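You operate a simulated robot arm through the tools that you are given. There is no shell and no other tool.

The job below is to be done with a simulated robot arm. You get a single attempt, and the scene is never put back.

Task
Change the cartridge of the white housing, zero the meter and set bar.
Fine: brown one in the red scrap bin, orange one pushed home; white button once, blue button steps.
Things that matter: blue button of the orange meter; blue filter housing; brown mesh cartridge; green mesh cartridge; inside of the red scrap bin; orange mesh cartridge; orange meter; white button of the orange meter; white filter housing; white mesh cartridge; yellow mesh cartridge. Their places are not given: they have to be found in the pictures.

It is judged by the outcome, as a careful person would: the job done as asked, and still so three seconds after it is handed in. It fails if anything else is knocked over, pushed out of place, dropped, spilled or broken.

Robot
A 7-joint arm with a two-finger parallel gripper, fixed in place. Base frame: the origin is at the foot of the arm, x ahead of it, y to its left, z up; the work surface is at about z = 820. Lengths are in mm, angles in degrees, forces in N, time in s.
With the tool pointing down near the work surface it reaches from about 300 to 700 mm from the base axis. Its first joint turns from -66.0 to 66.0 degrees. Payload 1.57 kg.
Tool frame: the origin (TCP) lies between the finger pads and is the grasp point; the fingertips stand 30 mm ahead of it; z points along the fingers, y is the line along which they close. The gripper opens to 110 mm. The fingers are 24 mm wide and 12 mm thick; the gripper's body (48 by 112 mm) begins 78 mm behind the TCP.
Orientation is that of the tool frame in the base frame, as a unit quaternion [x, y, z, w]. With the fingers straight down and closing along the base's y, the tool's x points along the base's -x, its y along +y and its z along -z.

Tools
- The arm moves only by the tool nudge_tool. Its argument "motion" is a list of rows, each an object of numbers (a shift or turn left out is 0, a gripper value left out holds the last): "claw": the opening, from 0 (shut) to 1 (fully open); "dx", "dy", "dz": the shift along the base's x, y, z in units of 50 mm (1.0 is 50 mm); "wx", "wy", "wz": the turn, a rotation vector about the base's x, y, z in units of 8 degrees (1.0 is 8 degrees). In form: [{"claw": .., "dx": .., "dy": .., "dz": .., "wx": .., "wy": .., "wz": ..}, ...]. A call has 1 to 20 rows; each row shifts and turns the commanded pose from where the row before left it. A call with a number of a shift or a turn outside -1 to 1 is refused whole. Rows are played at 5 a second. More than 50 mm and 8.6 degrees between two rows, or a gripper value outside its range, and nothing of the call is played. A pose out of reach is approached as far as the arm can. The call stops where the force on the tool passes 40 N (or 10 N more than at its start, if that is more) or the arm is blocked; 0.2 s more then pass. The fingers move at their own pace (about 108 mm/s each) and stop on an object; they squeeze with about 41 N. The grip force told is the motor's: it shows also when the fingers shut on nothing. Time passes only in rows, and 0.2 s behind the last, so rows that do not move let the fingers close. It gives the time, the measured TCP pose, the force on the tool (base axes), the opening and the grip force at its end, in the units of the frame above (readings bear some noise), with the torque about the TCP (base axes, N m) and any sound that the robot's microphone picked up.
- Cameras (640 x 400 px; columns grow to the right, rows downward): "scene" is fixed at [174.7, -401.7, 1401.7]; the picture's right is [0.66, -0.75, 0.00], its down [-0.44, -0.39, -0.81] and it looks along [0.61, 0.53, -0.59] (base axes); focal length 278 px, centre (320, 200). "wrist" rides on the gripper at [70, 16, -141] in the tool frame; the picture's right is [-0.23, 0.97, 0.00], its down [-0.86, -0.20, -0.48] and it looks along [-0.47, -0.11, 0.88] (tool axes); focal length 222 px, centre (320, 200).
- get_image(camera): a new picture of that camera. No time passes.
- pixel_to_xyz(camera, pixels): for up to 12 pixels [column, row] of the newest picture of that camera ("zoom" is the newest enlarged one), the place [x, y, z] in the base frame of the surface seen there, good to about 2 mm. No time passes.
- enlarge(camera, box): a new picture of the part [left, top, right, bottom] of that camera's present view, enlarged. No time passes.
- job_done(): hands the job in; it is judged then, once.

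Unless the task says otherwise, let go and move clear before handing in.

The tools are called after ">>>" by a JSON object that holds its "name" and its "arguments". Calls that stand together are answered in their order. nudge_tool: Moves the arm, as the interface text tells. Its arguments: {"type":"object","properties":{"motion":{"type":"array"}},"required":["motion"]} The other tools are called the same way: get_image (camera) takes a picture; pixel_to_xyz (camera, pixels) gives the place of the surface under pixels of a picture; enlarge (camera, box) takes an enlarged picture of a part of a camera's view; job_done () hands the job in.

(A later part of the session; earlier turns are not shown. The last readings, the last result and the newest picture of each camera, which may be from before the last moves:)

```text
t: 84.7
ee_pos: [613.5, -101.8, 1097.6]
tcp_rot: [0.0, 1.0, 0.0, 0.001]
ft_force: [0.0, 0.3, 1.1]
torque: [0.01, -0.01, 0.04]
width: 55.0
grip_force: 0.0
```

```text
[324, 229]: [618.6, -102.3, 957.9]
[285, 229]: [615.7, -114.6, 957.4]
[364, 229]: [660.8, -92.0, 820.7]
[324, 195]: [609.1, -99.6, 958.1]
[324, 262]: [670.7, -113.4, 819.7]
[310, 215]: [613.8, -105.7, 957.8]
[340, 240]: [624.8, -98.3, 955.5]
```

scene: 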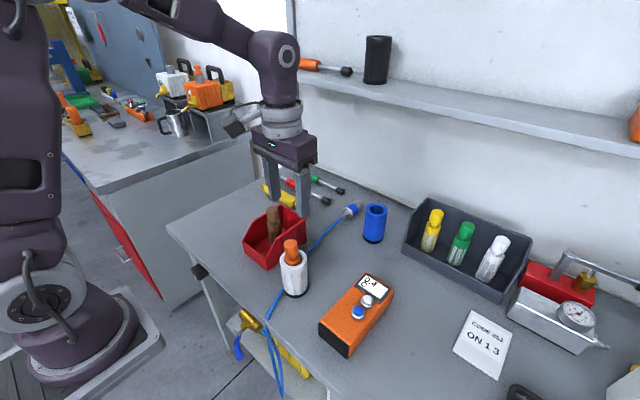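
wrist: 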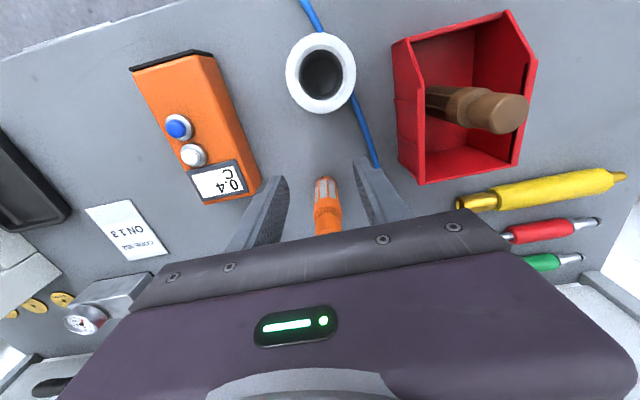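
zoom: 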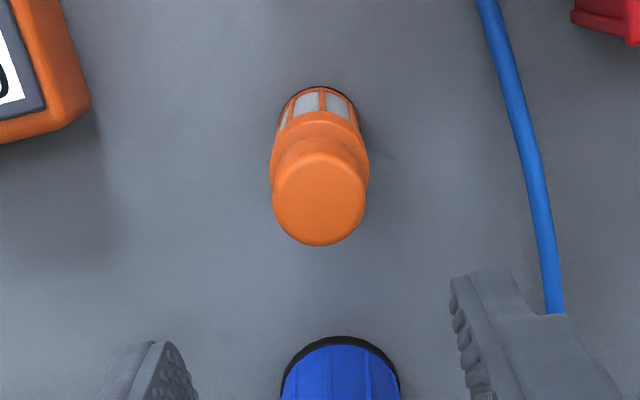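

Orange now stands upright with its axis at about (609.6,-100.6). I'll align over it and descend to just above grasp height, then correct the position there.

>>> {"name": "nudge_tool", "arguments": {"motion": [{"claw": 0.6, "dx": -0.076, "dy": 0.02, "dz": -0.4}, {"dz": -0.6}, {"dz": -0.6}, {"dz": -0.6}, {"dz": -0.4}, {"dz": -0.2}, {}, {}]}}

>>> {"name": "nudge_tool", "arguments": {"motion": [{}]}}

>>> {"name": "enlarge", "arguments": {"camera": "wrist", "box": [240, 120, 400, 240]}}

```text
t: 86.5
ee_pos: [609.8, -97.9, 956.8]
tcp_rot: [0.001, 1.0, -0.001, 0.0]
ft_force: [0.0, 0.1, 0.1]
torque: [-0.01, -0.03, 0.0]
width: 65.9
grip_force: 0.0
```

```text
t: 86.9
ee_pos: [610.9, -97.4, 957.1]
tcp_rot: [0.0, 1.0, -0.001, 0.002]
ft_force: [-0.5, -0.6, -0.6]
torque: [0.01, 0.01, -0.03]
width: 66.1
grip_force: 0.1
```

```text
3.33 times, centred on (320, 180) of wrist
```

zoom: 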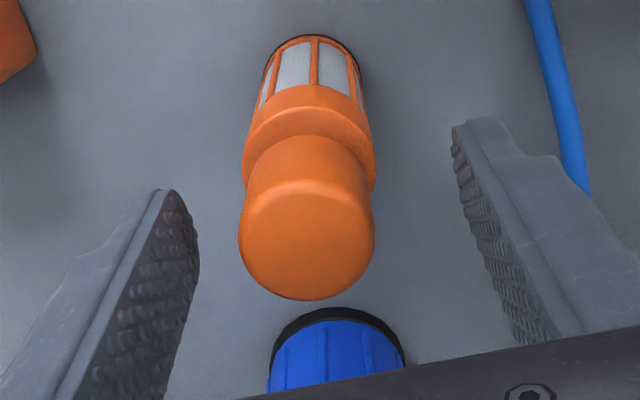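

TCP averages (610.3,-97.7) and the head sits about 3 mm to -y in the picture. I'll correct (-1,-3) mm, descend to z≈949 and re-read.

>>> {"name": "nudge_tool", "arguments": {"motion": [{"dx": -0.02, "dy": -0.06}, {"dz": -0.08}, {"dz": -0.08}, {}]}}

>>> {"name": "nudge_tool", "arguments": {"motion": [{}]}}

>>> {"name": "enlarge", "arguments": {"camera": "wrist", "box": [240, 120, 400, 240]}}

```text
t: 87.9
ee_pos: [608.0, -100.7, 950.3]
tcp_rot: [0.0, 1.0, 0.001, 0.001]
ft_force: [-0.4, -0.6, 0.1]
torque: [0.03, 0.02, 0.0]
width: 66.2
grip_force: 0.1
```

```text
t: 88.3
ee_pos: [609.6, -100.9, 949.0]
tcp_rot: [0.0, 1.0, 0.001, 0.001]
ft_force: [0.4, -0.6, -0.1]
torque: [-0.01, -0.01, 0.03]
width: 65.7
grip_force: 0.0
```

```text
3.33 times, centred on (320, 180) of wrist
```

zoom: 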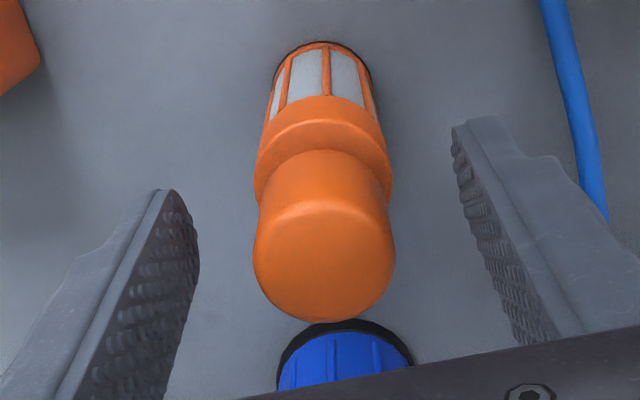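

The head is centred between the fingers (x≈324) and TCP reads (609,-100.8,949.5). I'll close and lift.

>>> {"name": "nudge_tool", "arguments": {"motion": [{"claw": 0}, {}, {}, {}, {"dz": 0.1}, {"dz": 0.3}, {"dz": 0.5}, {"dz": 0.6}, {"dz": 0.6}, {"dz": 0.5}, {"dz": 0.4}, {}]}}

```text
t: 90.9
ee_pos: [609.0, -100.7, 1101.2]
tcp_rot: [0.0, 1.0, -0.001, 0.001]
ft_force: [-0.7, 0.5, -1.5]
torque: [0.02, 0.03, 0.01]
width: 28.5
grip_force: 38.8
```

It's gripped and lifted to z 1101. I'll carry it over the white housing at (459.5,-75.5).

>>> {"name": "nudge_tool", "arguments": {"motion": [{"dx": -0.4, "dy": 0.07}, {"dx": -0.55, "dy": 0.09}, {"dx": -0.6, "dy": 0.1}, {"dx": -0.6, "dy": 0.1}, {"dx": -0.5, "dy": 0.09}, {"dx": -0.34, "dy": 0.054}, {}, {"dz": -0.4}, {"dz": -0.4}, {}, {}]}}

>>> {"name": "nudge_tool", "arguments": {"motion": [{}]}}

>>> {"name": "enlarge", "arguments": {"camera": "scene", "box": [280, 225, 320, 275]}}

>>> {"name": "pixel_to_xyz", "arguments": {"camera": "zoom", "pixels": [[215, 230], [230, 238], [255, 243], [280, 238], [305, 228], [205, 150], [230, 150], [260, 150], [300, 150], [230, 60], [260, 70], [290, 60]]}}

```text
t: 93.3
ee_pos: [460.8, -80.1, 1060.0]
tcp_rot: [0.001, 1.0, 0.0, 0.001]
ft_force: [0.1, 0.0, -0.7]
torque: [0.01, 0.01, 0.0]
width: 28.4
grip_force: 38.4
```

```text
t: 93.7
ee_pos: [460.9, -79.4, 1061.0]
tcp_rot: [0.0, 1.0, 0.0, 0.001]
ft_force: [-0.1, 0.0, -0.2]
torque: [0.01, 0.02, -0.01]
width: 28.6
grip_force: 38.5
```

```text
8.00 times, centred on (300, 250) of scene
```

zoom: 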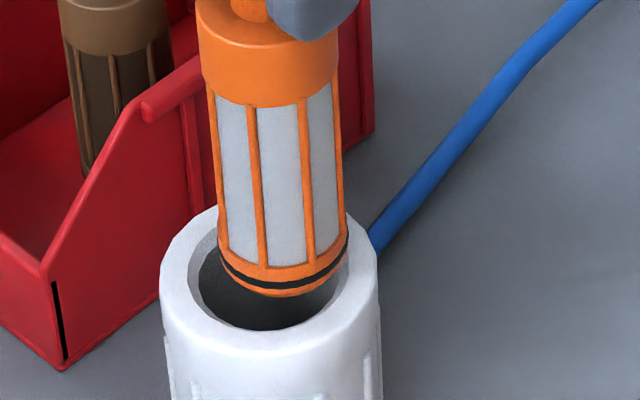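

```text
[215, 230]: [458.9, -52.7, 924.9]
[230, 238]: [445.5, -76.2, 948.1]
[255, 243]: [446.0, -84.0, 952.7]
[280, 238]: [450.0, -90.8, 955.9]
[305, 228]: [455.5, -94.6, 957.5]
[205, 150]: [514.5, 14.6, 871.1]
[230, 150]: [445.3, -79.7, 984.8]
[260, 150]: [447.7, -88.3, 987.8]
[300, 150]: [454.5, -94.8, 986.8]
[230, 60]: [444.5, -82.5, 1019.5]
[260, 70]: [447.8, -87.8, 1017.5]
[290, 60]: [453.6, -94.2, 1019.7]
```

The cartridge's lower end is centred near (461.5,-79.2), so it needs (-1.7,+3.8) mm to reach the bore axis. I'll correct that and check again.

>>> {"name": "nudge_tool", "arguments": {"motion": [{"dx": -0.034, "dy": 0.076}, {}, {}]}}

>>> {"name": "nudge_tool", "arguments": {"motion": [{}]}}

>>> {"name": "enlarge", "arguments": {"camera": "scene", "box": [280, 225, 320, 275]}}

>>> {"name": "pixel_to_xyz", "arguments": {"camera": "zoom", "pixels": [[218, 225], [230, 238], [255, 243], [280, 238], [305, 228], [205, 150], [230, 150], [260, 150], [300, 150], [230, 60], [260, 70], [290, 60]]}}

```text
t: 94.5
ee_pos: [459.8, -75.5, 1060.7]
tcp_rot: [0.0, 1.0, 0.0, 0.0]
ft_force: [0.3, 0.5, -0.1]
torque: [-0.03, 0.0, 0.0]
width: 28.6
grip_force: 38.4
```

```text
t: 94.9
ee_pos: [458.8, -74.5, 1060.5]
tcp_rot: [0.001, 1.0, 0.0, 0.001]
ft_force: [0.2, -0.1, -0.5]
torque: [0.01, -0.03, 0.02]
width: 28.3
grip_force: 38.4
```

```text
8.00 times, centred on (300, 250) of scene
```

zoom: 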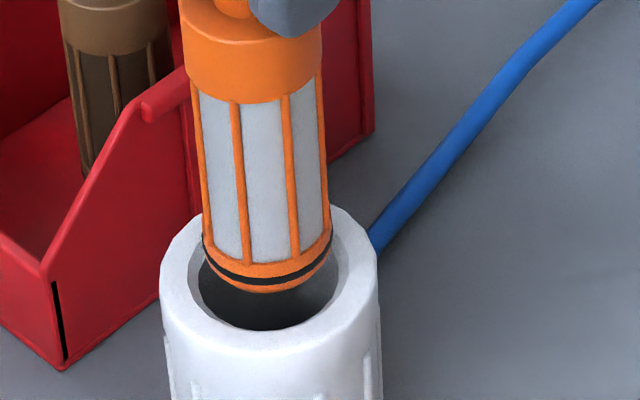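

```text
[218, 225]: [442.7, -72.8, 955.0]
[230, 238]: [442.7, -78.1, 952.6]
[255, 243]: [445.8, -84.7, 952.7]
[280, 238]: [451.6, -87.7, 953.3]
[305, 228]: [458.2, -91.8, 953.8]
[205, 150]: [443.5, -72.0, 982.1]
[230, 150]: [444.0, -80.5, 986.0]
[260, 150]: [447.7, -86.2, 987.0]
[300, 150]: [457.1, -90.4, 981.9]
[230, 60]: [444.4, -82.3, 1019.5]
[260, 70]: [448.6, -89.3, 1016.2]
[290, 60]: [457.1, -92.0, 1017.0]
```

The cartridge is centred at (459.3,-74.8), matching the hole in the picture (267 vs 268). I'll lower it most of the way in.

>>> {"name": "nudge_tool", "arguments": {"motion": [{"dz": -0.1}, {"dz": -0.1}, {"dz": -0.1}, {"dz": -0.1}, {"dz": -0.12}, {"dz": -0.12}, {"dz": -0.12}, {}]}}

>>> {"name": "nudge_tool", "arguments": {"motion": [{}]}}

```text
t: 96.7
ee_pos: [460.2, -74.9, 1022.9]
tcp_rot: [0.0, 1.0, 0.0, 0.001]
ft_force: [-0.1, -0.1, -0.9]
torque: [0.01, 0.05, -0.01]
width: 28.6
grip_force: 38.6
```

```text
t: 97.1
ee_pos: [458.9, -73.1, 1023.1]
tcp_rot: [0.0, 1.0, 0.0, 0.0]
ft_force: [0.6, 1.0, -0.8]
torque: [-0.03, 0.02, 0.01]
width: 28.3
grip_force: 39.4
```

No side forces, TCP near (459.5,-74). I'll continue down.

>>> {"name": "nudge_tool", "arguments": {"motion": [{"dz": -0.12}, {"dz": -0.12}, {"dz": -0.12}, {"dz": -0.12}, {"dz": -0.12}, {"dz": -0.12}, {"dz": -0.12}, {"dz": -0.1}, {}]}}

>>> {"name": "nudge_tool", "arguments": {"motion": [{}]}}

```text
t: 99.1
ee_pos: [457.2, -72.0, 975.5]
tcp_rot: [0.0, 1.0, 0.0, 0.001]
ft_force: [-0.6, 0.4, 1.9]
torque: [0.02, -0.01, -0.01]
width: 28.3
grip_force: 38.6
```

```text
t: 99.5
ee_pos: [457.8, -72.7, 975.2]
tcp_rot: [0.001, 1.0, 0.0, 0.001]
ft_force: [-0.1, -0.1, 1.2]
torque: [0.0, -0.02, 0.02]
width: 28.4
grip_force: 38.2
```

TCP has drifted to (457.5,-72.4) but there's no side load yet. I'll correct by (+1.8,-2.6) mm toward the bore axis and then go down 8 mm.

>>> {"name": "nudge_tool", "arguments": {"motion": [{"dx": 0.036, "dy": -0.05}, {}]}}

>>> {"name": "nudge_tool", "arguments": {"motion": [{"dz": -0.08}, {"dz": -0.08}, {}]}}

>>> {"name": "nudge_tool", "arguments": {"motion": [{}]}}

```text
t: 100.1
ee_pos: [460.2, -76.0, 975.0]
tcp_rot: [0.0, 1.0, 0.0, 0.001]
ft_force: [-0.2, 0.2, 0.8]
torque: [0.01, 0.03, 0.01]
width: 28.4
grip_force: 38.7
```

```text
t: 100.9
ee_pos: [459.4, -75.1, 967.8]
tcp_rot: [-0.001, 1.0, 0.0, 0.001]
ft_force: [-0.3, -0.8, 1.2]
torque: [-0.03, 0.01, 0.01]
width: 28.5
grip_force: 38.1
```

```text
t: 101.3
ee_pos: [461.1, -75.6, 966.4]
tcp_rot: [0.0, 1.0, 0.0, 0.001]
ft_force: [-0.1, 0.4, 1.0]
torque: [0.03, 0.01, 0.0]
width: 28.4
grip_force: 38.5
```

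Centred at (460.2,-75.4) with zero side load, about 5 mm above the floor. I'll lower 4 mm, then in 1 mm steps.

>>> {"name": "nudge_tool", "arguments": {"motion": [{"dz": -0.04}, {"dz": -0.04}, {}]}}

>>> {"name": "nudge_tool", "arguments": {"motion": [{"dz": -0.02}, {}]}}

>>> {"name": "nudge_tool", "arguments": {"motion": [{"dz": -0.02}, {}]}}

```text
t: 102.1
ee_pos: [460.2, -75.4, 963.7]
tcp_rot: [0.0, 1.0, 0.001, 0.001]
ft_force: [-0.1, 0.1, 1.4]
torque: [-0.02, 0.01, 0.0]
width: 28.1
grip_force: 39.1
```

```text
t: 102.7
ee_pos: [459.8, -77.0, 963.0]
tcp_rot: [0.0, 1.0, 0.0, 0.0]
ft_force: [-0.6, 0.1, 1.3]
torque: [0.0, 0.01, 0.0]
width: 28.3
grip_force: 38.6
```

```text
t: 103.3
ee_pos: [460.5, -75.4, 961.3]
tcp_rot: [0.0, 1.0, 0.0, 0.001]
ft_force: [-0.4, 0.1, 1.1]
torque: [-0.03, 0.0, 0.01]
width: 28.5
grip_force: 38.4
```

Still smooth at z 961.3 with no side forces. I'll keep stepping down until it bottoms.

>>> {"name": "nudge_tool", "arguments": {"motion": [{"dz": -0.02}, {}]}}

>>> {"name": "nudge_tool", "arguments": {"motion": [{"dz": -0.015}, {}]}}

```text
t: 103.9
ee_pos: [460.4, -74.3, 961.8]
tcp_rot: [0.0, 1.0, 0.0, 0.002]
ft_force: [-1.9, 0.9, 26.1]
torque: [-0.05, 0.21, 0.04]
width: 28.2
grip_force: 38.9
```

```text
t: 104.5
ee_pos: [459.6, -76.0, 961.3]
tcp_rot: [0.0, 1.0, 0.0, 0.004]
ft_force: [1.3, -0.8, 31.6]
torque: [-0.06, -0.2, -0.01]
width: 28.4
grip_force: 39.1
```

It bottomed cleanly (31.6 N, tiny side forces). I'll ease back about 1 mm so it is still lightly pressed on the floor, then open.

>>> {"name": "nudge_tool", "arguments": {"motion": [{"dz": 0.016}, {}]}}

```text
t: 105.1
ee_pos: [459.2, -75.6, 962.0]
tcp_rot: [-0.001, 1.0, 0.0, 0.0]
ft_force: [3.4, -0.3, 9.5]
torque: [0.06, -0.49, 0.04]
width: 28.3
grip_force: 38.4
```

It's still pressed with 9.5 N, with a small +x side load of 3.4 N. I'll take that out with a 0.6 mm shift in +x before opening.

>>> {"name": "nudge_tool", "arguments": {"motion": [{"dx": 0.012}, {}]}}

```text
t: 105.7
ee_pos: [460.0, -76.3, 960.2]
tcp_rot: [0.0, 1.0, 0.0, 0.0]
ft_force: [-6.3, 1.1, 23.8]
torque: [0.11, 0.73, -0.05]
width: 28.3
grip_force: 38.4
```

That overshot (Fx -6.3, Fz 23.8). I'll back off half of it and ease the vertical load a little.

>>> {"name": "nudge_tool", "arguments": {"motion": [{"dx": -0.007, "dz": 0.01}, {}]}}

```text
t: 106.3
ee_pos: [460.5, -74.4, 960.5]
tcp_rot: [0.0, 1.0, 0.0, 0.001]
ft_force: [-0.3, -1.3, 2.2]
torque: [-0.05, 0.01, 0.0]
width: 28.2
grip_force: 38.5
```

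Side loads are near zero, but Fz is only 2 N. I'll press a hair more so the base is surely on the floor.

>>> {"name": "nudge_tool", "arguments": {"motion": [{"dz": -0.01}, {}]}}

```text
t: 106.9
ee_pos: [460.6, -75.4, 960.4]
tcp_rot: [0.0, 1.0, -0.001, 0.002]
ft_force: [0.4, 1.2, 12.1]
torque: [0.1, -0.13, -0.03]
width: 28.4
grip_force: 38.6
```

Now it's 12 N straight down with side forces about 1 N. I'll open right here.

>>> {"name": "nudge_tool", "arguments": {"motion": [{"claw": 0.5}, {}, {}, {}]}}

>>> {"name": "enlarge", "arguments": {"camera": "scene", "box": [270, 230, 320, 300]}}

>>> {"name": "enlarge", "arguments": {"camera": "wrist", "box": [240, 120, 400, 240]}}

```text
t: 107.9
ee_pos: [460.1, -75.2, 960.4]
tcp_rot: [0.0, 1.0, 0.0, 0.001]
ft_force: [-0.4, -0.6, 0.0]
torque: [0.0, -0.02, -0.02]
width: 55.1
grip_force: 0.1
```

```text
5.71 times, centred on (295, 265) of scene
```

zoom: 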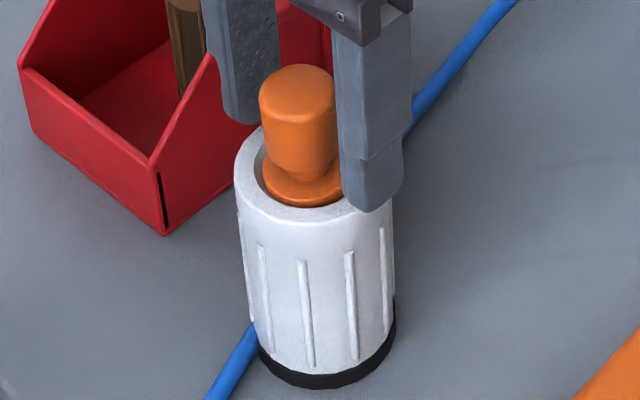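

```text
3.33 times, centred on (320, 180) of wrist
```

zoom: 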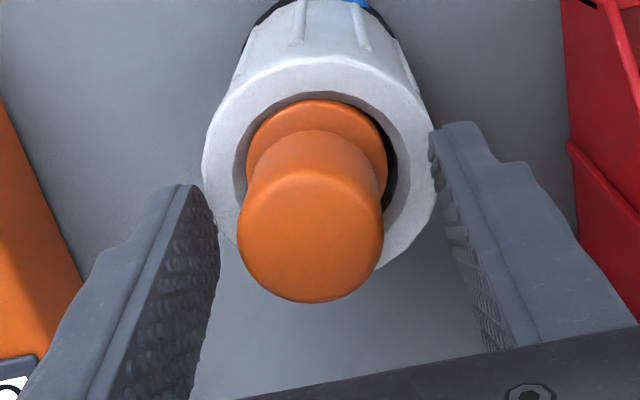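

It leans again, this time slightly toward the camera (-x,-y). I'll let a second pass to see whether it's moving or resting, and measure the head.

>>> {"name": "nudge_tool", "arguments": {"motion": [{}, {}, {}, {}, {}]}}

>>> {"name": "enlarge", "arguments": {"camera": "scene", "box": [280, 225, 320, 275]}}

>>> {"name": "pixel_to_xyz", "arguments": {"camera": "zoom", "pixels": [[240, 140], [250, 160], [270, 150], [230, 150], [260, 180], [230, 290], [260, 305], [280, 300], [250, 320], [300, 290], [195, 260], [270, 340]]}}

```text
t: 109.1
ee_pos: [460.9, -75.4, 961.0]
tcp_rot: [0.0, 1.0, 0.0, 0.001]
ft_force: [0.6, -0.1, 0.2]
torque: [0.04, 0.01, 0.02]
width: 55.0
grip_force: 0.0
```

```text
8.00 times, centred on (300, 250) of scene
```

zoom: 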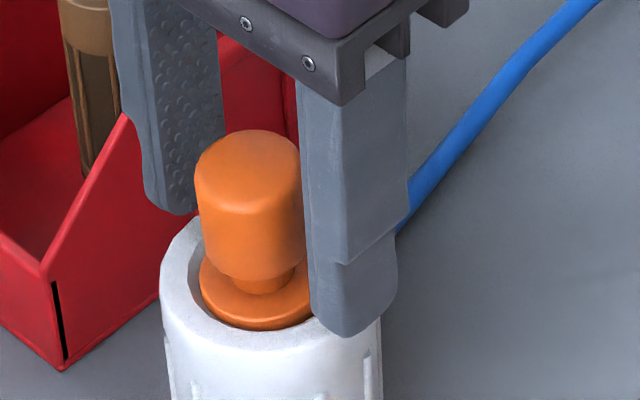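

```text
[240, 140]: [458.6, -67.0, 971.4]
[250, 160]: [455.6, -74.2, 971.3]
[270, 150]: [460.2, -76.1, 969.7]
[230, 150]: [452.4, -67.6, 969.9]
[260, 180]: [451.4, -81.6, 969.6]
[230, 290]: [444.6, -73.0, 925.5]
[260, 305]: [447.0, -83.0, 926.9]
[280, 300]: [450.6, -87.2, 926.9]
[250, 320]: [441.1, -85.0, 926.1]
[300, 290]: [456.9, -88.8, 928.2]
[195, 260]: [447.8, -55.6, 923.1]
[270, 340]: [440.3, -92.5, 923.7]
```

The top is at z≈970.4, exactly the bottomed height; only a slight lean within the bore's play remains (head at about (455,-73.5)). I'll raise, close the fingers, and push from the top, nudging it upright with light pressure.

>>> {"name": "nudge_tool", "arguments": {"motion": [{"dz": 0.2}, {"dz": 0.5}, {"dz": 0.6}, {"dz": 0.3}, {"claw": 0}, {}, {}, {}]}}

>>> {"name": "nudge_tool", "arguments": {"motion": [{}]}}

>>> {"name": "enlarge", "arguments": {"camera": "wrist", "box": [260, 110, 380, 210]}}

>>> {"name": "enlarge", "arguments": {"camera": "scene", "box": [270, 210, 320, 290]}}

```text
t: 110.9
ee_pos: [457.0, -75.6, 1041.1]
tcp_rot: [0.0, 1.0, 0.0, 0.001]
ft_force: [-0.2, -0.1, 0.2]
torque: [0.01, 0.0, -0.02]
width: 0.0
grip_force: 21.1
```

```text
t: 111.3
ee_pos: [458.5, -75.4, 1041.9]
tcp_rot: [0.001, 1.0, 0.0, 0.001]
ft_force: [0.0, 0.8, 0.2]
torque: [0.04, -0.01, 0.02]
width: 0.1
grip_force: 21.5
```

```text
4.00 times, centred on (320, 160) of wrist
```

zoom: 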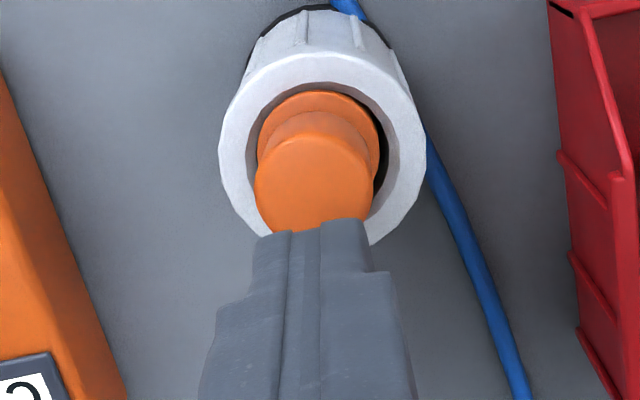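

```text
5.00 times, centred on (295, 250) of scene
```

zoom: 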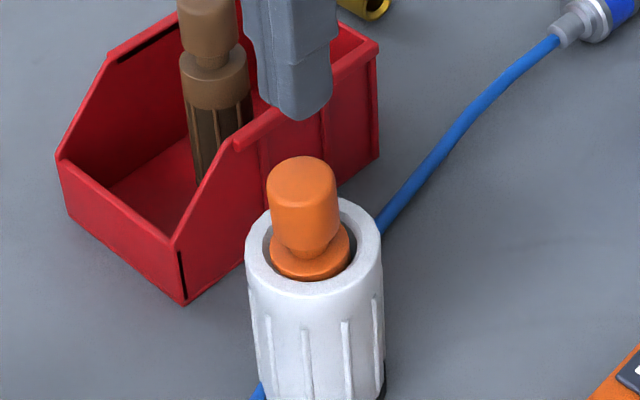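

The closed fingertips are directly over the head, about 41 mm above. I'll lower to near contact, then step until I feel light pressure.

>>> {"name": "nudge_tool", "arguments": {"motion": [{"dz": -0.3}, {"dz": -0.3}, {"dz": -0.14}, {}]}}

>>> {"name": "nudge_tool", "arguments": {"motion": [{"dz": -0.04}, {}]}}

>>> {"name": "nudge_tool", "arguments": {"motion": [{"dz": -0.02}, {}]}}

```text
t: 112.3
ee_pos: [458.5, -75.5, 1004.8]
tcp_rot: [0.0, 1.0, -0.001, 0.001]
ft_force: [-0.4, -0.1, 0.9]
torque: [-0.02, 0.0, 0.01]
width: 0.2
grip_force: 21.3
```

```text
t: 112.9
ee_pos: [458.7, -77.3, 1002.6]
tcp_rot: [0.0, 1.0, 0.0, 0.001]
ft_force: [-0.4, -0.1, -0.6]
torque: [0.02, 0.02, -0.03]
width: 0.0
grip_force: 21.6
```

```text
t: 113.5
ee_pos: [460.5, -76.1, 1002.5]
tcp_rot: [0.0, 1.0, 0.0, 0.001]
ft_force: [1.1, -0.5, 3.8]
torque: [0.01, -0.06, 0.0]
width: 0.0
grip_force: 21.2
```

Light contact (3.8 N). I'll drag the head about 4.5 mm toward +x and 1 mm toward -y to stand it upright, then press down.

>>> {"name": "nudge_tool", "arguments": {"motion": [{"dx": 0.03, "dy": -0.008}, {"dx": 0.03, "dy": -0.008}, {"dx": 0.03, "dy": -0.006}, {}]}}

>>> {"name": "enlarge", "arguments": {"camera": "scene", "box": [270, 210, 320, 290]}}

```text
t: 114.5
ee_pos: [465.2, -76.9, 1001.8]
tcp_rot: [0.0, 1.0, 0.0, 0.001]
ft_force: [0.1, 0.5, 0.5]
torque: [0.01, -0.05, 0.02]
width: 0.1
grip_force: 21.8
```

```text
5.00 times, centred on (295, 250) of scene
```

zoom: 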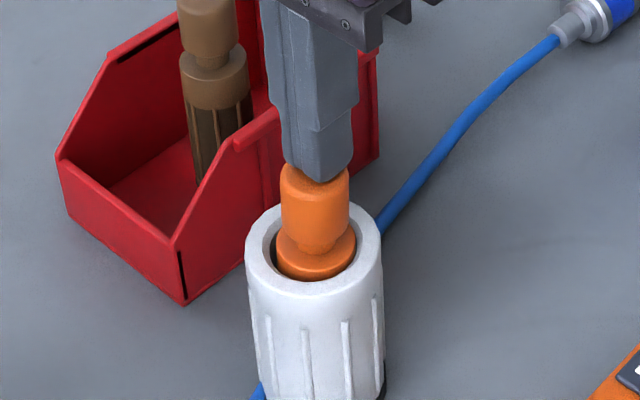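

The head followed and is now slightly past centre (x≈315 vs about 309 for upright). I'll press lightly and drag it back about 2 mm.

>>> {"name": "nudge_tool", "arguments": {"motion": [{"dz": -0.02}, {}]}}

>>> {"name": "nudge_tool", "arguments": {"motion": [{"dx": -0.03, "dy": 0.02}, {}]}}

>>> {"name": "enlarge", "arguments": {"camera": "scene", "box": [270, 210, 320, 290]}}

```text
t: 115.1
ee_pos: [465.3, -77.5, 1000.7]
tcp_rot: [0.001, 1.0, 0.001, 0.0]
ft_force: [-1.0, 0.8, 11.2]
torque: [0.13, 0.2, -0.03]
width: 0.3
grip_force: 20.8
```

```text
t: 115.7
ee_pos: [463.9, -77.2, 1000.5]
tcp_rot: [0.0, 1.0, -0.001, 0.001]
ft_force: [-0.7, 0.3, 1.7]
torque: [0.0, 0.0, 0.01]
width: 0.0
grip_force: 21.1
```

```text
5.00 times, centred on (295, 250) of scene
```

zoom: 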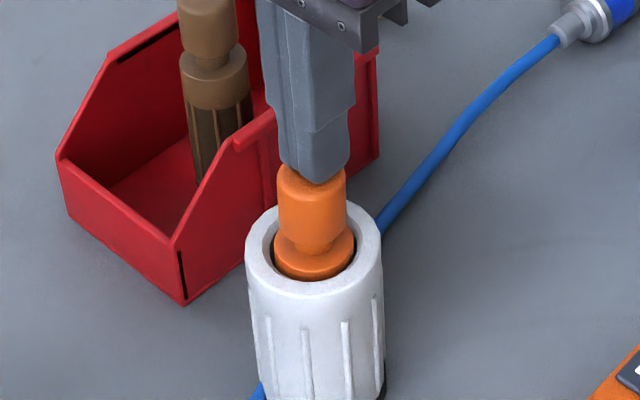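

The head is now at x≈311, nearly upright. I'll press down firmly in small steps.

>>> {"name": "nudge_tool", "arguments": {"motion": [{"dz": -0.02}, {}]}}

>>> {"name": "nudge_tool", "arguments": {"motion": [{"dz": -0.02}, {}]}}

```text
t: 116.3
ee_pos: [464.6, -76.2, 999.7]
tcp_rot: [0.0, 1.0, 0.0, 0.001]
ft_force: [-2.7, 2.3, 31.6]
torque: [0.2, 0.35, -0.01]
width: 0.0
grip_force: 21.9
```

```text
t: 116.6
ee_pos: [464.5, -76.5, 1000.3]
tcp_rot: [0.0, 1.0, -0.001, 0.003]
ft_force: [-1.2, 1.1, 14.2]
torque: [0.09, 0.21, -0.01]
width: 0.0
grip_force: 21.1
stopped in row 1: the force on the tool passed its limit at 50 N (the readings are from after the stop); the commanded pose is now the measured one
```

It took up to 50 N with the tips at z≈970.3, which is the full-depth height, so it's home. I'll lift off straight up and look.

>>> {"name": "nudge_tool", "arguments": {"motion": [{"dz": 0.05}, {"dz": 0.2}, {"dz": 0.5}, {"dz": 0.6}, {"dz": 0.6}, {}]}}

>>> {"name": "enlarge", "arguments": {"camera": "scene", "box": [270, 230, 320, 300]}}

>>> {"name": "enlarge", "arguments": {"camera": "wrist", "box": [282, 95, 362, 175]}}

```text
t: 118.0
ee_pos: [467.4, -76.3, 1098.2]
tcp_rot: [-0.001, 1.0, 0.0, 0.003]
ft_force: [0.6, 0.5, 0.7]
torque: [0.04, 0.0, -0.01]
width: 0.0
grip_force: 21.2
```

```text
5.71 times, centred on (295, 265) of scene
```

zoom: 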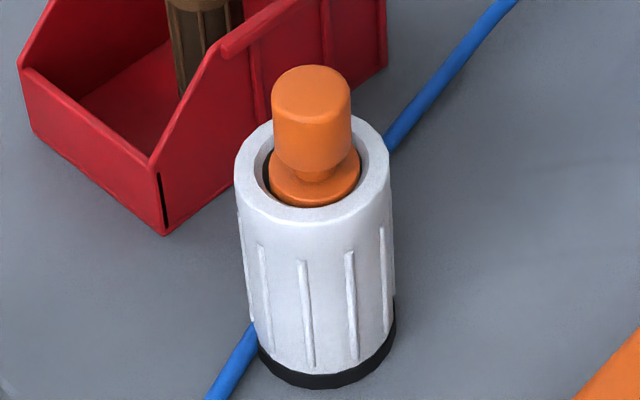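

```text
5.00 times, centred on (322, 135) of wrist
```

zoom: 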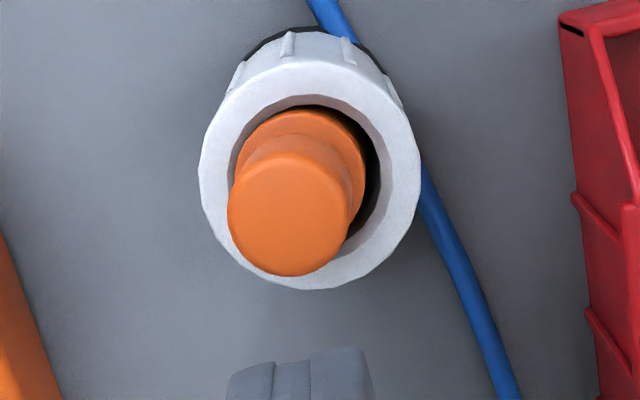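

It still leans a little within the bore's play (head toward -x,-y), though the depth looks right. I'll measure the top height and tilt.

>>> {"name": "pixel_to_xyz", "arguments": {"camera": "zoom", "pixels": [[290, 215], [240, 215], [338, 215], [290, 175], [290, 260], [210, 177], [412, 177], [300, 80], [250, 140], [345, 150], [300, 122], [365, 170]]}}

>>> {"name": "get_image", "arguments": {"camera": "scene"}}

```text
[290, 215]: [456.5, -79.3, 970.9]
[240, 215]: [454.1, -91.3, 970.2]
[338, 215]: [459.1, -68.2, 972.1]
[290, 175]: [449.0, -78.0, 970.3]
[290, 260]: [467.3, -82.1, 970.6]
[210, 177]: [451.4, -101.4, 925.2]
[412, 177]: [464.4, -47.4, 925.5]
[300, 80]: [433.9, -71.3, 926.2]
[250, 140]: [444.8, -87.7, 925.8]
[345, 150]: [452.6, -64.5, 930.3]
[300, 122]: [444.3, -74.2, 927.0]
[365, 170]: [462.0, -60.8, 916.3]
```

```text
taken
```

scene: 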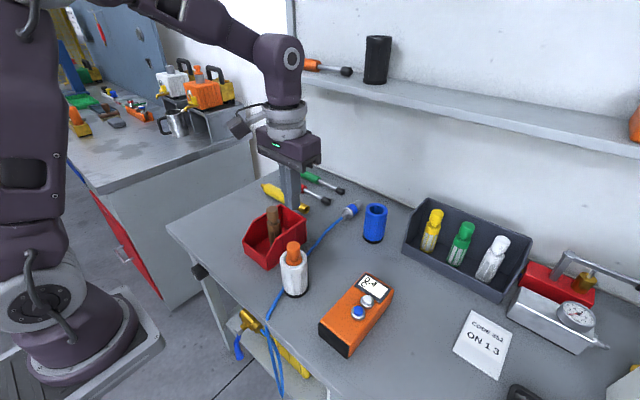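

The head is at (457.5,-79.7) with its top at ~970.8, so it's at full depth but tilted about 3–4° mostly toward -y. I'll turn the gripper about -23° so its closing line matches the lean, re-grip at the bore axis to stand it upright, then open very slowly to avoid a kick.

>>> {"name": "nudge_tool", "arguments": {"motion": [{"claw": 0.55, "wz": -0.96}, {"wz": -0.96}, {"wz": -0.96}, {"dx": -0.15, "dz": -0.4}, {"dz": -0.6}, {"dz": -0.6}, {"dz": -0.5}, {"dz": -0.3}, {}, {}]}}

>>> {"name": "nudge_tool", "arguments": {"motion": [{}]}}

>>> {"name": "get_image", "arguments": {"camera": "wrist"}}

>>> {"name": "enlarge", "arguments": {"camera": "scene", "box": [260, 190, 330, 290]}}

```text
t: 120.2
ee_pos: [457.0, -76.2, 977.8]
tcp_rot: [0.199, 0.98, -0.001, 0.003]
ft_force: [-0.5, 0.2, -0.4]
torque: [0.0, -0.03, -0.01]
width: 60.5
grip_force: 0.0
```

```text
t: 120.6
ee_pos: [457.2, -76.7, 977.0]
tcp_rot: [0.199, 0.98, -0.001, 0.003]
ft_force: [-0.2, 0.7, 0.7]
torque: [0.01, 0.03, -0.01]
width: 60.4
grip_force: 0.1
```

```text
taken
```

wrist: 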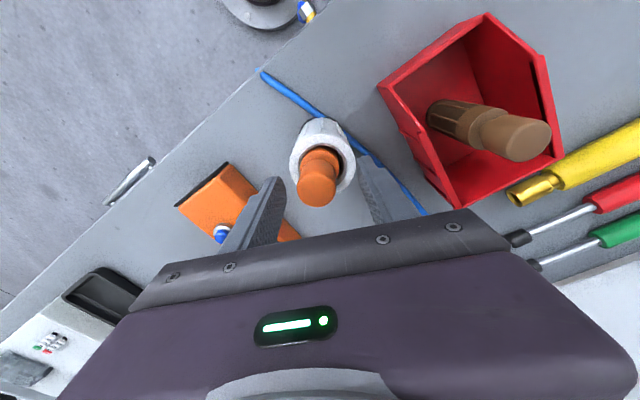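

```text
4.00 times, centred on (295, 240) of scene
```

zoom: 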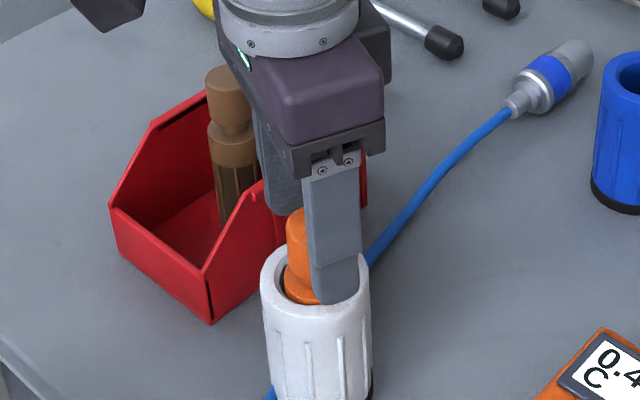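

The gripper is turned so its closing line is (0.39,0.92), and TCP is (457.1,-76.5,977.4). I'll go to (459.5,-75.5,961.5) and re-read.

>>> {"name": "nudge_tool", "arguments": {"motion": [{"dx": 0.048, "dy": 0.02, "dz": -0.1}, {"dz": -0.12}, {"dz": -0.1}, {}]}}

>>> {"name": "nudge_tool", "arguments": {"motion": [{}]}}

```text
t: 121.6
ee_pos: [459.9, -74.7, 961.9]
tcp_rot: [0.199, 0.98, 0.0, 0.002]
ft_force: [0.1, 0.2, 0.3]
torque: [0.03, -0.05, -0.02]
width: 60.2
grip_force: 0.0
```

```text
t: 122.0
ee_pos: [460.2, -75.6, 961.1]
tcp_rot: [0.199, 0.98, 0.0, 0.002]
ft_force: [0.4, 0.6, -0.1]
torque: [-0.02, 0.0, 0.03]
width: 60.6
grip_force: 0.1
```

Well centred at (460,-75.2). I'll close gradually onto the head.

>>> {"name": "nudge_tool", "arguments": {"motion": [{"claw": 0.4}, {"claw": 0.33}, {"claw": 0.29}, {"claw": 0.27}, {"claw": 0.2}, {"claw": 0}, {}, {}]}}

>>> {"name": "enlarge", "arguments": {"camera": "scene", "box": [280, 225, 320, 275]}}

>>> {"name": "enlarge", "arguments": {"camera": "wrist", "box": [240, 120, 400, 240]}}

```text
t: 123.8
ee_pos: [458.9, -75.5, 961.6]
tcp_rot: [0.199, 0.98, -0.001, 0.002]
ft_force: [-0.6, -0.2, 0.6]
torque: [-0.02, 0.02, 0.0]
width: 28.3
grip_force: 38.2
```

```text
8.00 times, centred on (300, 250) of scene
```

zoom: 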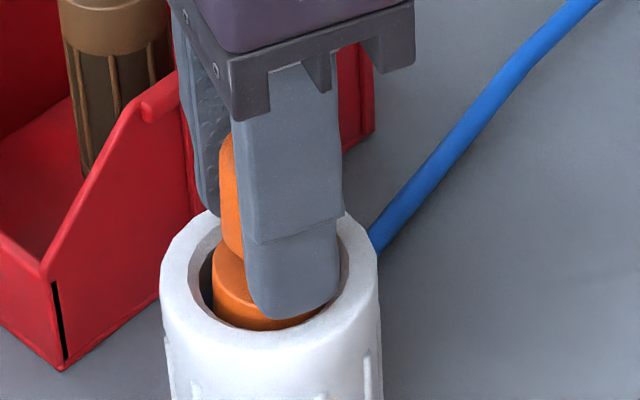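

```text
3.33 times, centred on (320, 180) of wrist
```

zoom: 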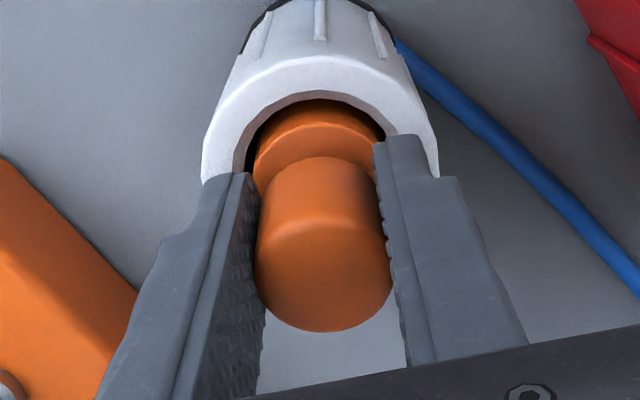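

It's gripped at the bore axis. I'll press to roughly 25–30 N so the flat base squares itself on the floor.

>>> {"name": "nudge_tool", "arguments": {"motion": [{"dz": -0.02}, {}]}}

>>> {"name": "nudge_tool", "arguments": {"motion": [{"dz": -0.015}, {}]}}

```text
t: 124.4
ee_pos: [460.0, -74.8, 962.2]
tcp_rot: [0.199, 0.98, -0.001, 0.003]
ft_force: [-2.5, 3.4, 15.9]
torque: [0.25, 0.08, 0.03]
width: 28.5
grip_force: 38.2
```

```text
t: 125.0
ee_pos: [460.0, -75.6, 959.9]
tcp_rot: [0.2, 0.98, 0.0, 0.005]
ft_force: [-3.7, 1.1, 32.1]
torque: [-0.08, -0.26, 0.01]
width: 28.8
grip_force: 38.9
```

Pressed to 32 N. I'll ease to a light load and check the side forces before a slow release.

>>> {"name": "nudge_tool", "arguments": {"motion": [{"dz": 0.02}, {}]}}

```text
t: 125.6
ee_pos: [459.9, -75.1, 960.5]
tcp_rot: [0.2, 0.98, 0.0, 0.003]
ft_force: [3.3, -2.2, 11.9]
torque: [-0.32, -0.71, -0.02]
width: 28.3
grip_force: 38.0
```

Fz 12 N with a side load of (3.3,-2.2). I'll shift 0.25 mm along it to null it.

>>> {"name": "nudge_tool", "arguments": {"motion": [{"dx": 0.004, "dy": -0.003, "dz": 0.004}, {}]}}

>>> {"name": "nudge_tool", "arguments": {"motion": [{}]}}

```text
t: 126.2
ee_pos: [460.3, -75.9, 959.9]
tcp_rot: [0.2, 0.98, 0.0, 0.003]
ft_force: [5.4, -3.1, 5.5]
torque: [-0.49, -0.73, 0.01]
width: 28.4
grip_force: 38.6
```

```text
t: 126.6
ee_pos: [460.7, -75.6, 961.1]
tcp_rot: [0.2, 0.98, -0.001, 0.003]
ft_force: [6.6, -3.3, 3.9]
torque: [-0.45, -0.76, 0.06]
width: 28.3
grip_force: 38.3
```

The side load is now (6.6,-3.3). I'll move a bit more along that direction.

>>> {"name": "nudge_tool", "arguments": {"motion": [{"dx": 0.008, "dy": -0.004}, {}]}}

>>> {"name": "nudge_tool", "arguments": {"motion": [{}]}}

```text
t: 127.2
ee_pos: [458.9, -74.5, 960.1]
tcp_rot: [0.199, 0.98, -0.001, 0.002]
ft_force: [1.2, 3.1, 15.2]
torque: [0.29, -0.35, 0.03]
width: 28.3
grip_force: 38.4
```

```text
t: 127.6
ee_pos: [459.7, -75.7, 961.8]
tcp_rot: [0.199, 0.98, 0.0, 0.003]
ft_force: [-0.3, 4.1, 15.0]
torque: [0.32, -0.15, 0.05]
width: 28.5
grip_force: 38.6
```

Now (-0.3,+4.1,15). One more tiny correction in +y.

>>> {"name": "nudge_tool", "arguments": {"motion": [{"dy": 0.004, "dz": 0.005}, {}]}}

>>> {"name": "nudge_tool", "arguments": {"motion": [{}]}}

```text
t: 128.2
ee_pos: [459.4, -76.2, 960.7]
tcp_rot: [0.199, 0.98, -0.001, 0.002]
ft_force: [-1.0, 0.7, 8.3]
torque: [0.16, -0.06, 0.03]
width: 28.5
grip_force: 38.7
```

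```text
t: 128.6
ee_pos: [458.7, -75.9, 959.7]
tcp_rot: [0.2, 0.98, -0.002, 0.001]
ft_force: [-1.3, 1.2, 5.8]
torque: [0.08, 0.02, -0.01]
width: 28.3
grip_force: 38.8
```

Side loads are about 1 N and Fz about 6 N, which is ideal. I'll open very slowly.

>>> {"name": "nudge_tool", "arguments": {"motion": [{"claw": 0.24}, {"claw": 0.25}, {"claw": 0.255}, {"claw": 0.26}, {"claw": 0.265}, {"claw": 0.27}, {"claw": 0.28}, {"claw": 0.3}, {"claw": 0.33}, {"claw": 0.37}, {"claw": 0.42}, {"claw": 0.47}, {}]}}

>>> {"name": "enlarge", "arguments": {"camera": "scene", "box": [280, 225, 320, 275]}}

>>> {"name": "enlarge", "arguments": {"camera": "wrist", "box": [240, 120, 400, 240]}}

```text
t: 131.4
ee_pos: [460.1, -76.0, 961.2]
tcp_rot: [0.199, 0.98, 0.0, 0.003]
ft_force: [-1.0, -0.5, 0.1]
torque: [0.04, 0.01, -0.01]
width: 51.7
grip_force: 0.1
```

```text
8.00 times, centred on (300, 250) of scene
```

zoom: 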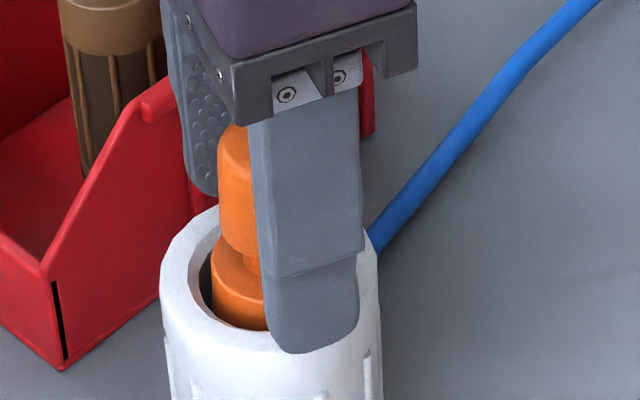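

```text
3.33 times, centred on (320, 180) of wrist
```

zoom: 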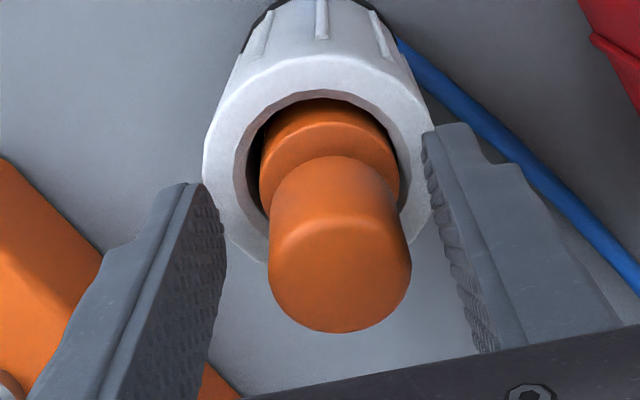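

It settles into a slight lean again even with a slow, load-free release, so that is simply its natural rest in the roomy bore (40.5 mm bore, ~36 mm body). I'll raise, turn the gripper back, and verify depth and tilt once more.

>>> {"name": "nudge_tool", "arguments": {"motion": [{"claw": 0.55, "dz": 0.2}, {"dz": 0.5}, {"dz": 0.6}, {"dz": 0.6}, {"dz": 0.6}, {"dz": 0.3}, {"wz": 0.96}, {"wz": 0.96}, {"wz": 0.96}, {}]}}

>>> {"name": "enlarge", "arguments": {"camera": "wrist", "box": [282, 95, 362, 175]}}

>>> {"name": "enlarge", "arguments": {"camera": "scene", "box": [270, 230, 320, 300]}}

>>> {"name": "pixel_to_xyz", "arguments": {"camera": "zoom", "pixels": [[310, 65], [310, 75], [300, 85], [320, 85], [330, 70], [290, 70], [310, 100], [240, 170], [385, 165], [310, 215], [280, 190], [330, 195]]}}

```text
t: 133.6
ee_pos: [460.7, -75.9, 1100.2]
tcp_rot: [-0.001, 1.0, 0.001, 0.002]
ft_force: [0.5, 0.6, -0.6]
torque: [-0.03, -0.03, 0.0]
width: 60.5
grip_force: 0.2
```

```text
5.00 times, centred on (322, 135) of wrist
```

zoom: 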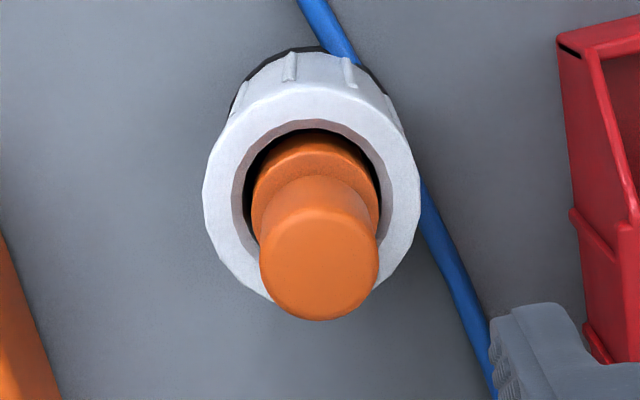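

```text
5.71 times, centred on (295, 265) of scene
```

zoom: 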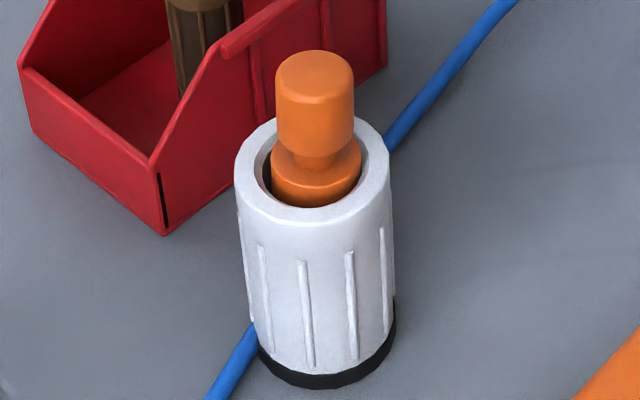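

```text
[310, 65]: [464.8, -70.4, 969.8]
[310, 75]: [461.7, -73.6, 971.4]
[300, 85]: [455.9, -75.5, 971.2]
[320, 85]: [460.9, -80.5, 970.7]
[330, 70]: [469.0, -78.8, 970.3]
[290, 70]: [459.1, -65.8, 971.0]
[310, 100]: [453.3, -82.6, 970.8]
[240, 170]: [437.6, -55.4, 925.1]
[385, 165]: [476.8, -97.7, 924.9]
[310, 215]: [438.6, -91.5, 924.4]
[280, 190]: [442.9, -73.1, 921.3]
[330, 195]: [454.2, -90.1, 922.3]
```

Depth is confirmed (top ≈970.9, brown's was 970.2), and the remaining ~3° lean is just bore play. I'll move on to the meter: close the fingers and go above it to measure the buttons.

>>> {"name": "nudge_tool", "arguments": {"motion": [{"claw": 0, "dy": -0.5, "dx": 0.06}, {"dy": -0.6, "dx": 0.06}, {"dy": -0.6, "dx": 0.06}, {"dy": -0.6, "dx": 0.06}, {"dy": -0.6, "dx": 0.06}, {"dy": -0.5, "dx": 0.06}, {}, {}]}}

>>> {"name": "get_image", "arguments": {"camera": "wrist"}}

>>> {"name": "enlarge", "arguments": {"camera": "scene", "box": [330, 270, 400, 340]}}

>>> {"name": "pixel_to_xyz", "arguments": {"camera": "zoom", "pixels": [[320, 150], [325, 160]]}}

```text
t: 135.4
ee_pos: [478.6, -246.4, 1101.4]
tcp_rot: [0.001, 1.0, 0.0, 0.003]
ft_force: [0.0, -0.8, -0.8]
torque: [-0.03, 0.01, 0.0]
width: 0.0
grip_force: 20.8
```

```text
taken
```

wrist: 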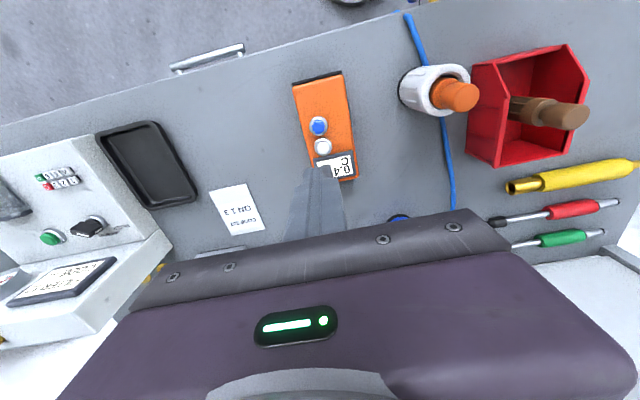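

```text
5.71 times, centred on (365, 305) of scene
```

zoom: 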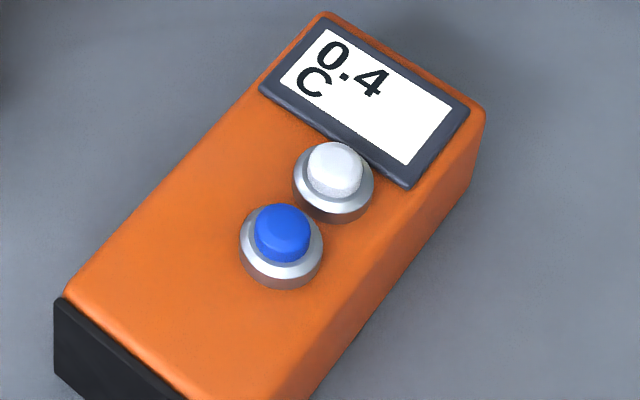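

```text
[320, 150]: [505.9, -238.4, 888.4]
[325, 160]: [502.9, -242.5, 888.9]
```

The display still reads "0.4 C". In the zoom, white is at (335,165) and blue at (283,230). I'll get precise coordinates of both caps, their bezels and the meter top.

>>> {"name": "pixel_to_xyz", "arguments": {"camera": "zoom", "pixels": [[335, 160], [315, 160], [355, 165], [335, 178], [283, 222], [262, 225], [303, 228], [283, 245], [305, 200], [365, 205], [200, 250], [330, 280]]}}

>>> {"name": "enlarge", "arguments": {"camera": "wrist", "box": [280, 90, 360, 170]}}

>>> {"name": "pixel_to_xyz", "arguments": {"camera": "zoom", "pixels": [[305, 180], [335, 255], [330, 210], [320, 300], [280, 180], [330, 180], [310, 160], [310, 205], [310, 255], [360, 255]]}}

```text
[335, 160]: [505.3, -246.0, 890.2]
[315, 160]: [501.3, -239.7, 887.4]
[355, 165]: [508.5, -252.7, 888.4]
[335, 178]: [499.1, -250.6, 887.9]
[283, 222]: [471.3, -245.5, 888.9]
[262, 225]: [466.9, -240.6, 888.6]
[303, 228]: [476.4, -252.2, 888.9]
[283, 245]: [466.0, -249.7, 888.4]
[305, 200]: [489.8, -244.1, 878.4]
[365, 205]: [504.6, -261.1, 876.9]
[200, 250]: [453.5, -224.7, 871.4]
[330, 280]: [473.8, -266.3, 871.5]
```

```text
5.00 times, centred on (320, 130) of wrist
```

zoom: 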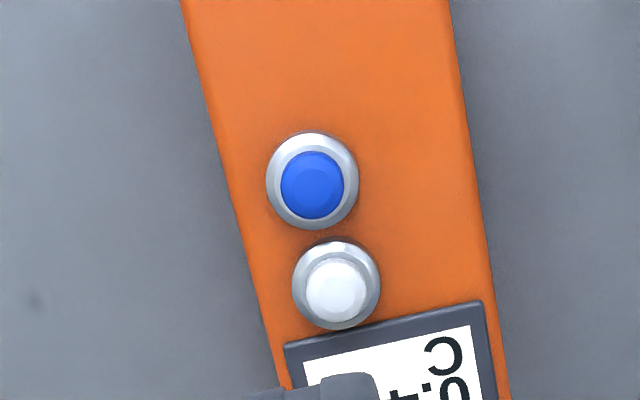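

```text
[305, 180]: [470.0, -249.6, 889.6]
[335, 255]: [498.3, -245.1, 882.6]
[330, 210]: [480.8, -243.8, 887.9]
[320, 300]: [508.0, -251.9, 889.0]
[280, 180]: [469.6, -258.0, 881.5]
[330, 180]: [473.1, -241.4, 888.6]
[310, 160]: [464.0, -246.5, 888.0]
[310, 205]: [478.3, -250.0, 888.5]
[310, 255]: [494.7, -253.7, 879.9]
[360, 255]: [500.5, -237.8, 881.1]
```

White is centred at about (505.3,-246.3), top z≈890, and blue at about (472,-247), top z≈889. With closed fingers the tips lead the TCP by 30 mm, so contact comes near TCP z≈920. I'll go above white first, to z≈935.

>>> {"name": "nudge_tool", "arguments": {"motion": [{"dx": 0.27, "dz": -0.3}, {"dx": 0.265, "dz": -0.6}, {"dz": -0.6}, {"dz": -0.6}, {"dz": -0.6}, {"dz": -0.4}, {"dz": -0.2}, {}, {}]}}

>>> {"name": "nudge_tool", "arguments": {"motion": [{}]}}

>>> {"name": "enlarge", "arguments": {"camera": "scene", "box": [330, 260, 400, 330]}}

>>> {"name": "get_image", "arguments": {"camera": "wrist"}}

```text
t: 137.4
ee_pos: [504.9, -243.5, 935.1]
tcp_rot: [0.0, 1.0, 0.0, 0.003]
ft_force: [0.9, 0.5, 0.2]
torque: [0.04, 0.01, -0.01]
width: 0.0
grip_force: 21.7
```

```text
t: 137.8
ee_pos: [505.2, -243.6, 935.8]
tcp_rot: [0.0, 1.0, 0.0, 0.003]
ft_force: [0.7, 0.5, 0.0]
torque: [0.02, 0.02, -0.05]
width: 0.4
grip_force: 21.2
```

```text
5.71 times, centred on (365, 295) of scene
```

zoom: 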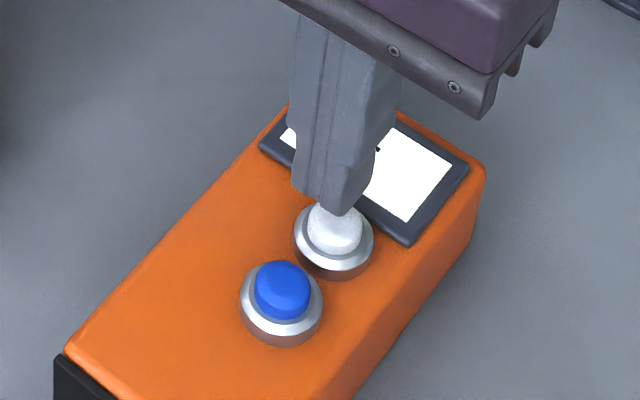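

```text
taken
```

wrist: 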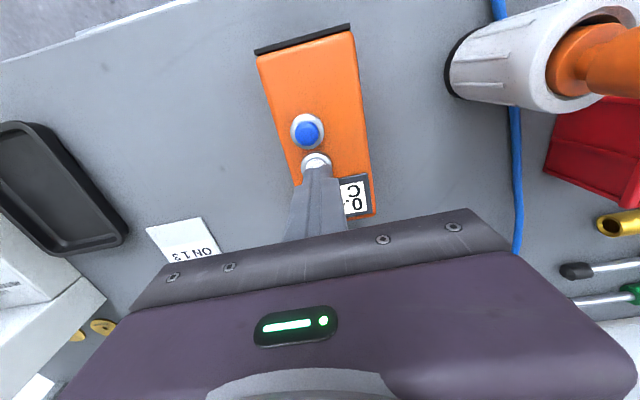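

TCP is at (505,-243.5,935), about 3 mm off in y. I'll correct and lower to just above the white cap.

>>> {"name": "nudge_tool", "arguments": {"motion": [{"dx": -0.01, "dy": -0.055}, {"dz": -0.1}, {"dz": -0.1}, {}]}}

>>> {"name": "nudge_tool", "arguments": {"motion": [{}]}}

>>> {"name": "enlarge", "arguments": {"camera": "scene", "box": [340, 270, 390, 330]}}

```text
t: 138.8
ee_pos: [504.2, -247.8, 924.9]
tcp_rot: [0.0, 1.0, 0.0, 0.003]
ft_force: [1.2, -0.2, 0.1]
torque: [0.01, 0.0, 0.0]
width: 0.0
grip_force: 20.9
```

```text
t: 139.2
ee_pos: [505.0, -247.5, 924.9]
tcp_rot: [0.0, 1.0, 0.0, 0.004]
ft_force: [-0.5, -0.6, -0.1]
torque: [0.0, 0.02, 0.0]
width: 0.0
grip_force: 21.4
```

```text
6.67 times, centred on (365, 300) of scene
```

zoom: 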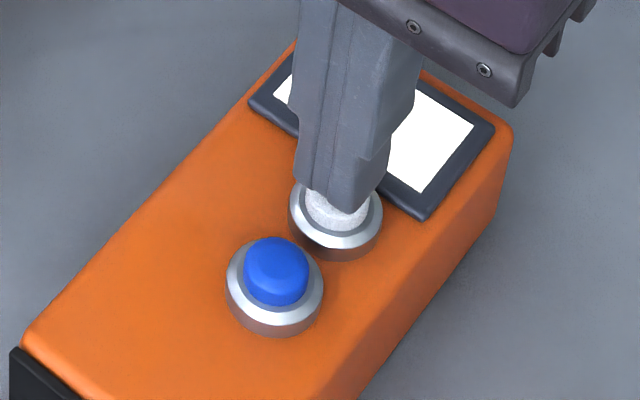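

The tips are centred over the white cap, about 5 mm above it. I'll press down about 8 mm in one motion and listen.

>>> {"name": "nudge_tool", "arguments": {"motion": [{"dz": -0.06}, {"dz": -0.05}, {"dz": -0.04}]}}

```text
t: 140.0
ee_pos: [504.9, -248.8, 918.3]
tcp_rot: [0.0, 1.0, -0.001, 0.002]
ft_force: [0.3, 0.3, 1.2]
torque: [0.02, 0.0, 0.0]
width: 0.0
grip_force: 21.1
```

Only 1.2 N and no sound yet at TCP z≈918. I'll continue down in small steps.

>>> {"name": "nudge_tool", "arguments": {"motion": [{"dz": -0.03}]}}

```text
t: 140.4
ee_pos: [504.1, -247.8, 917.2]
tcp_rot: [0.0, 1.0, -0.001, 0.002]
ft_force: [0.2, -0.2, 1.4]
torque: [0.01, 0.01, 0.01]
width: 0.0
grip_force: 21.4
```

>>> {"name": "nudge_tool", "arguments": {"motion": [{"dz": -0.03}]}}

```text
t: 140.8
ee_pos: [503.2, -247.9, 916.0]
tcp_rot: [0.0, 1.0, 0.0, 0.003]
ft_force: [2.1, 0.9, 2.6]
torque: [0.04, -0.01, -0.03]
width: 0.0
grip_force: 21.0
heard: click
```

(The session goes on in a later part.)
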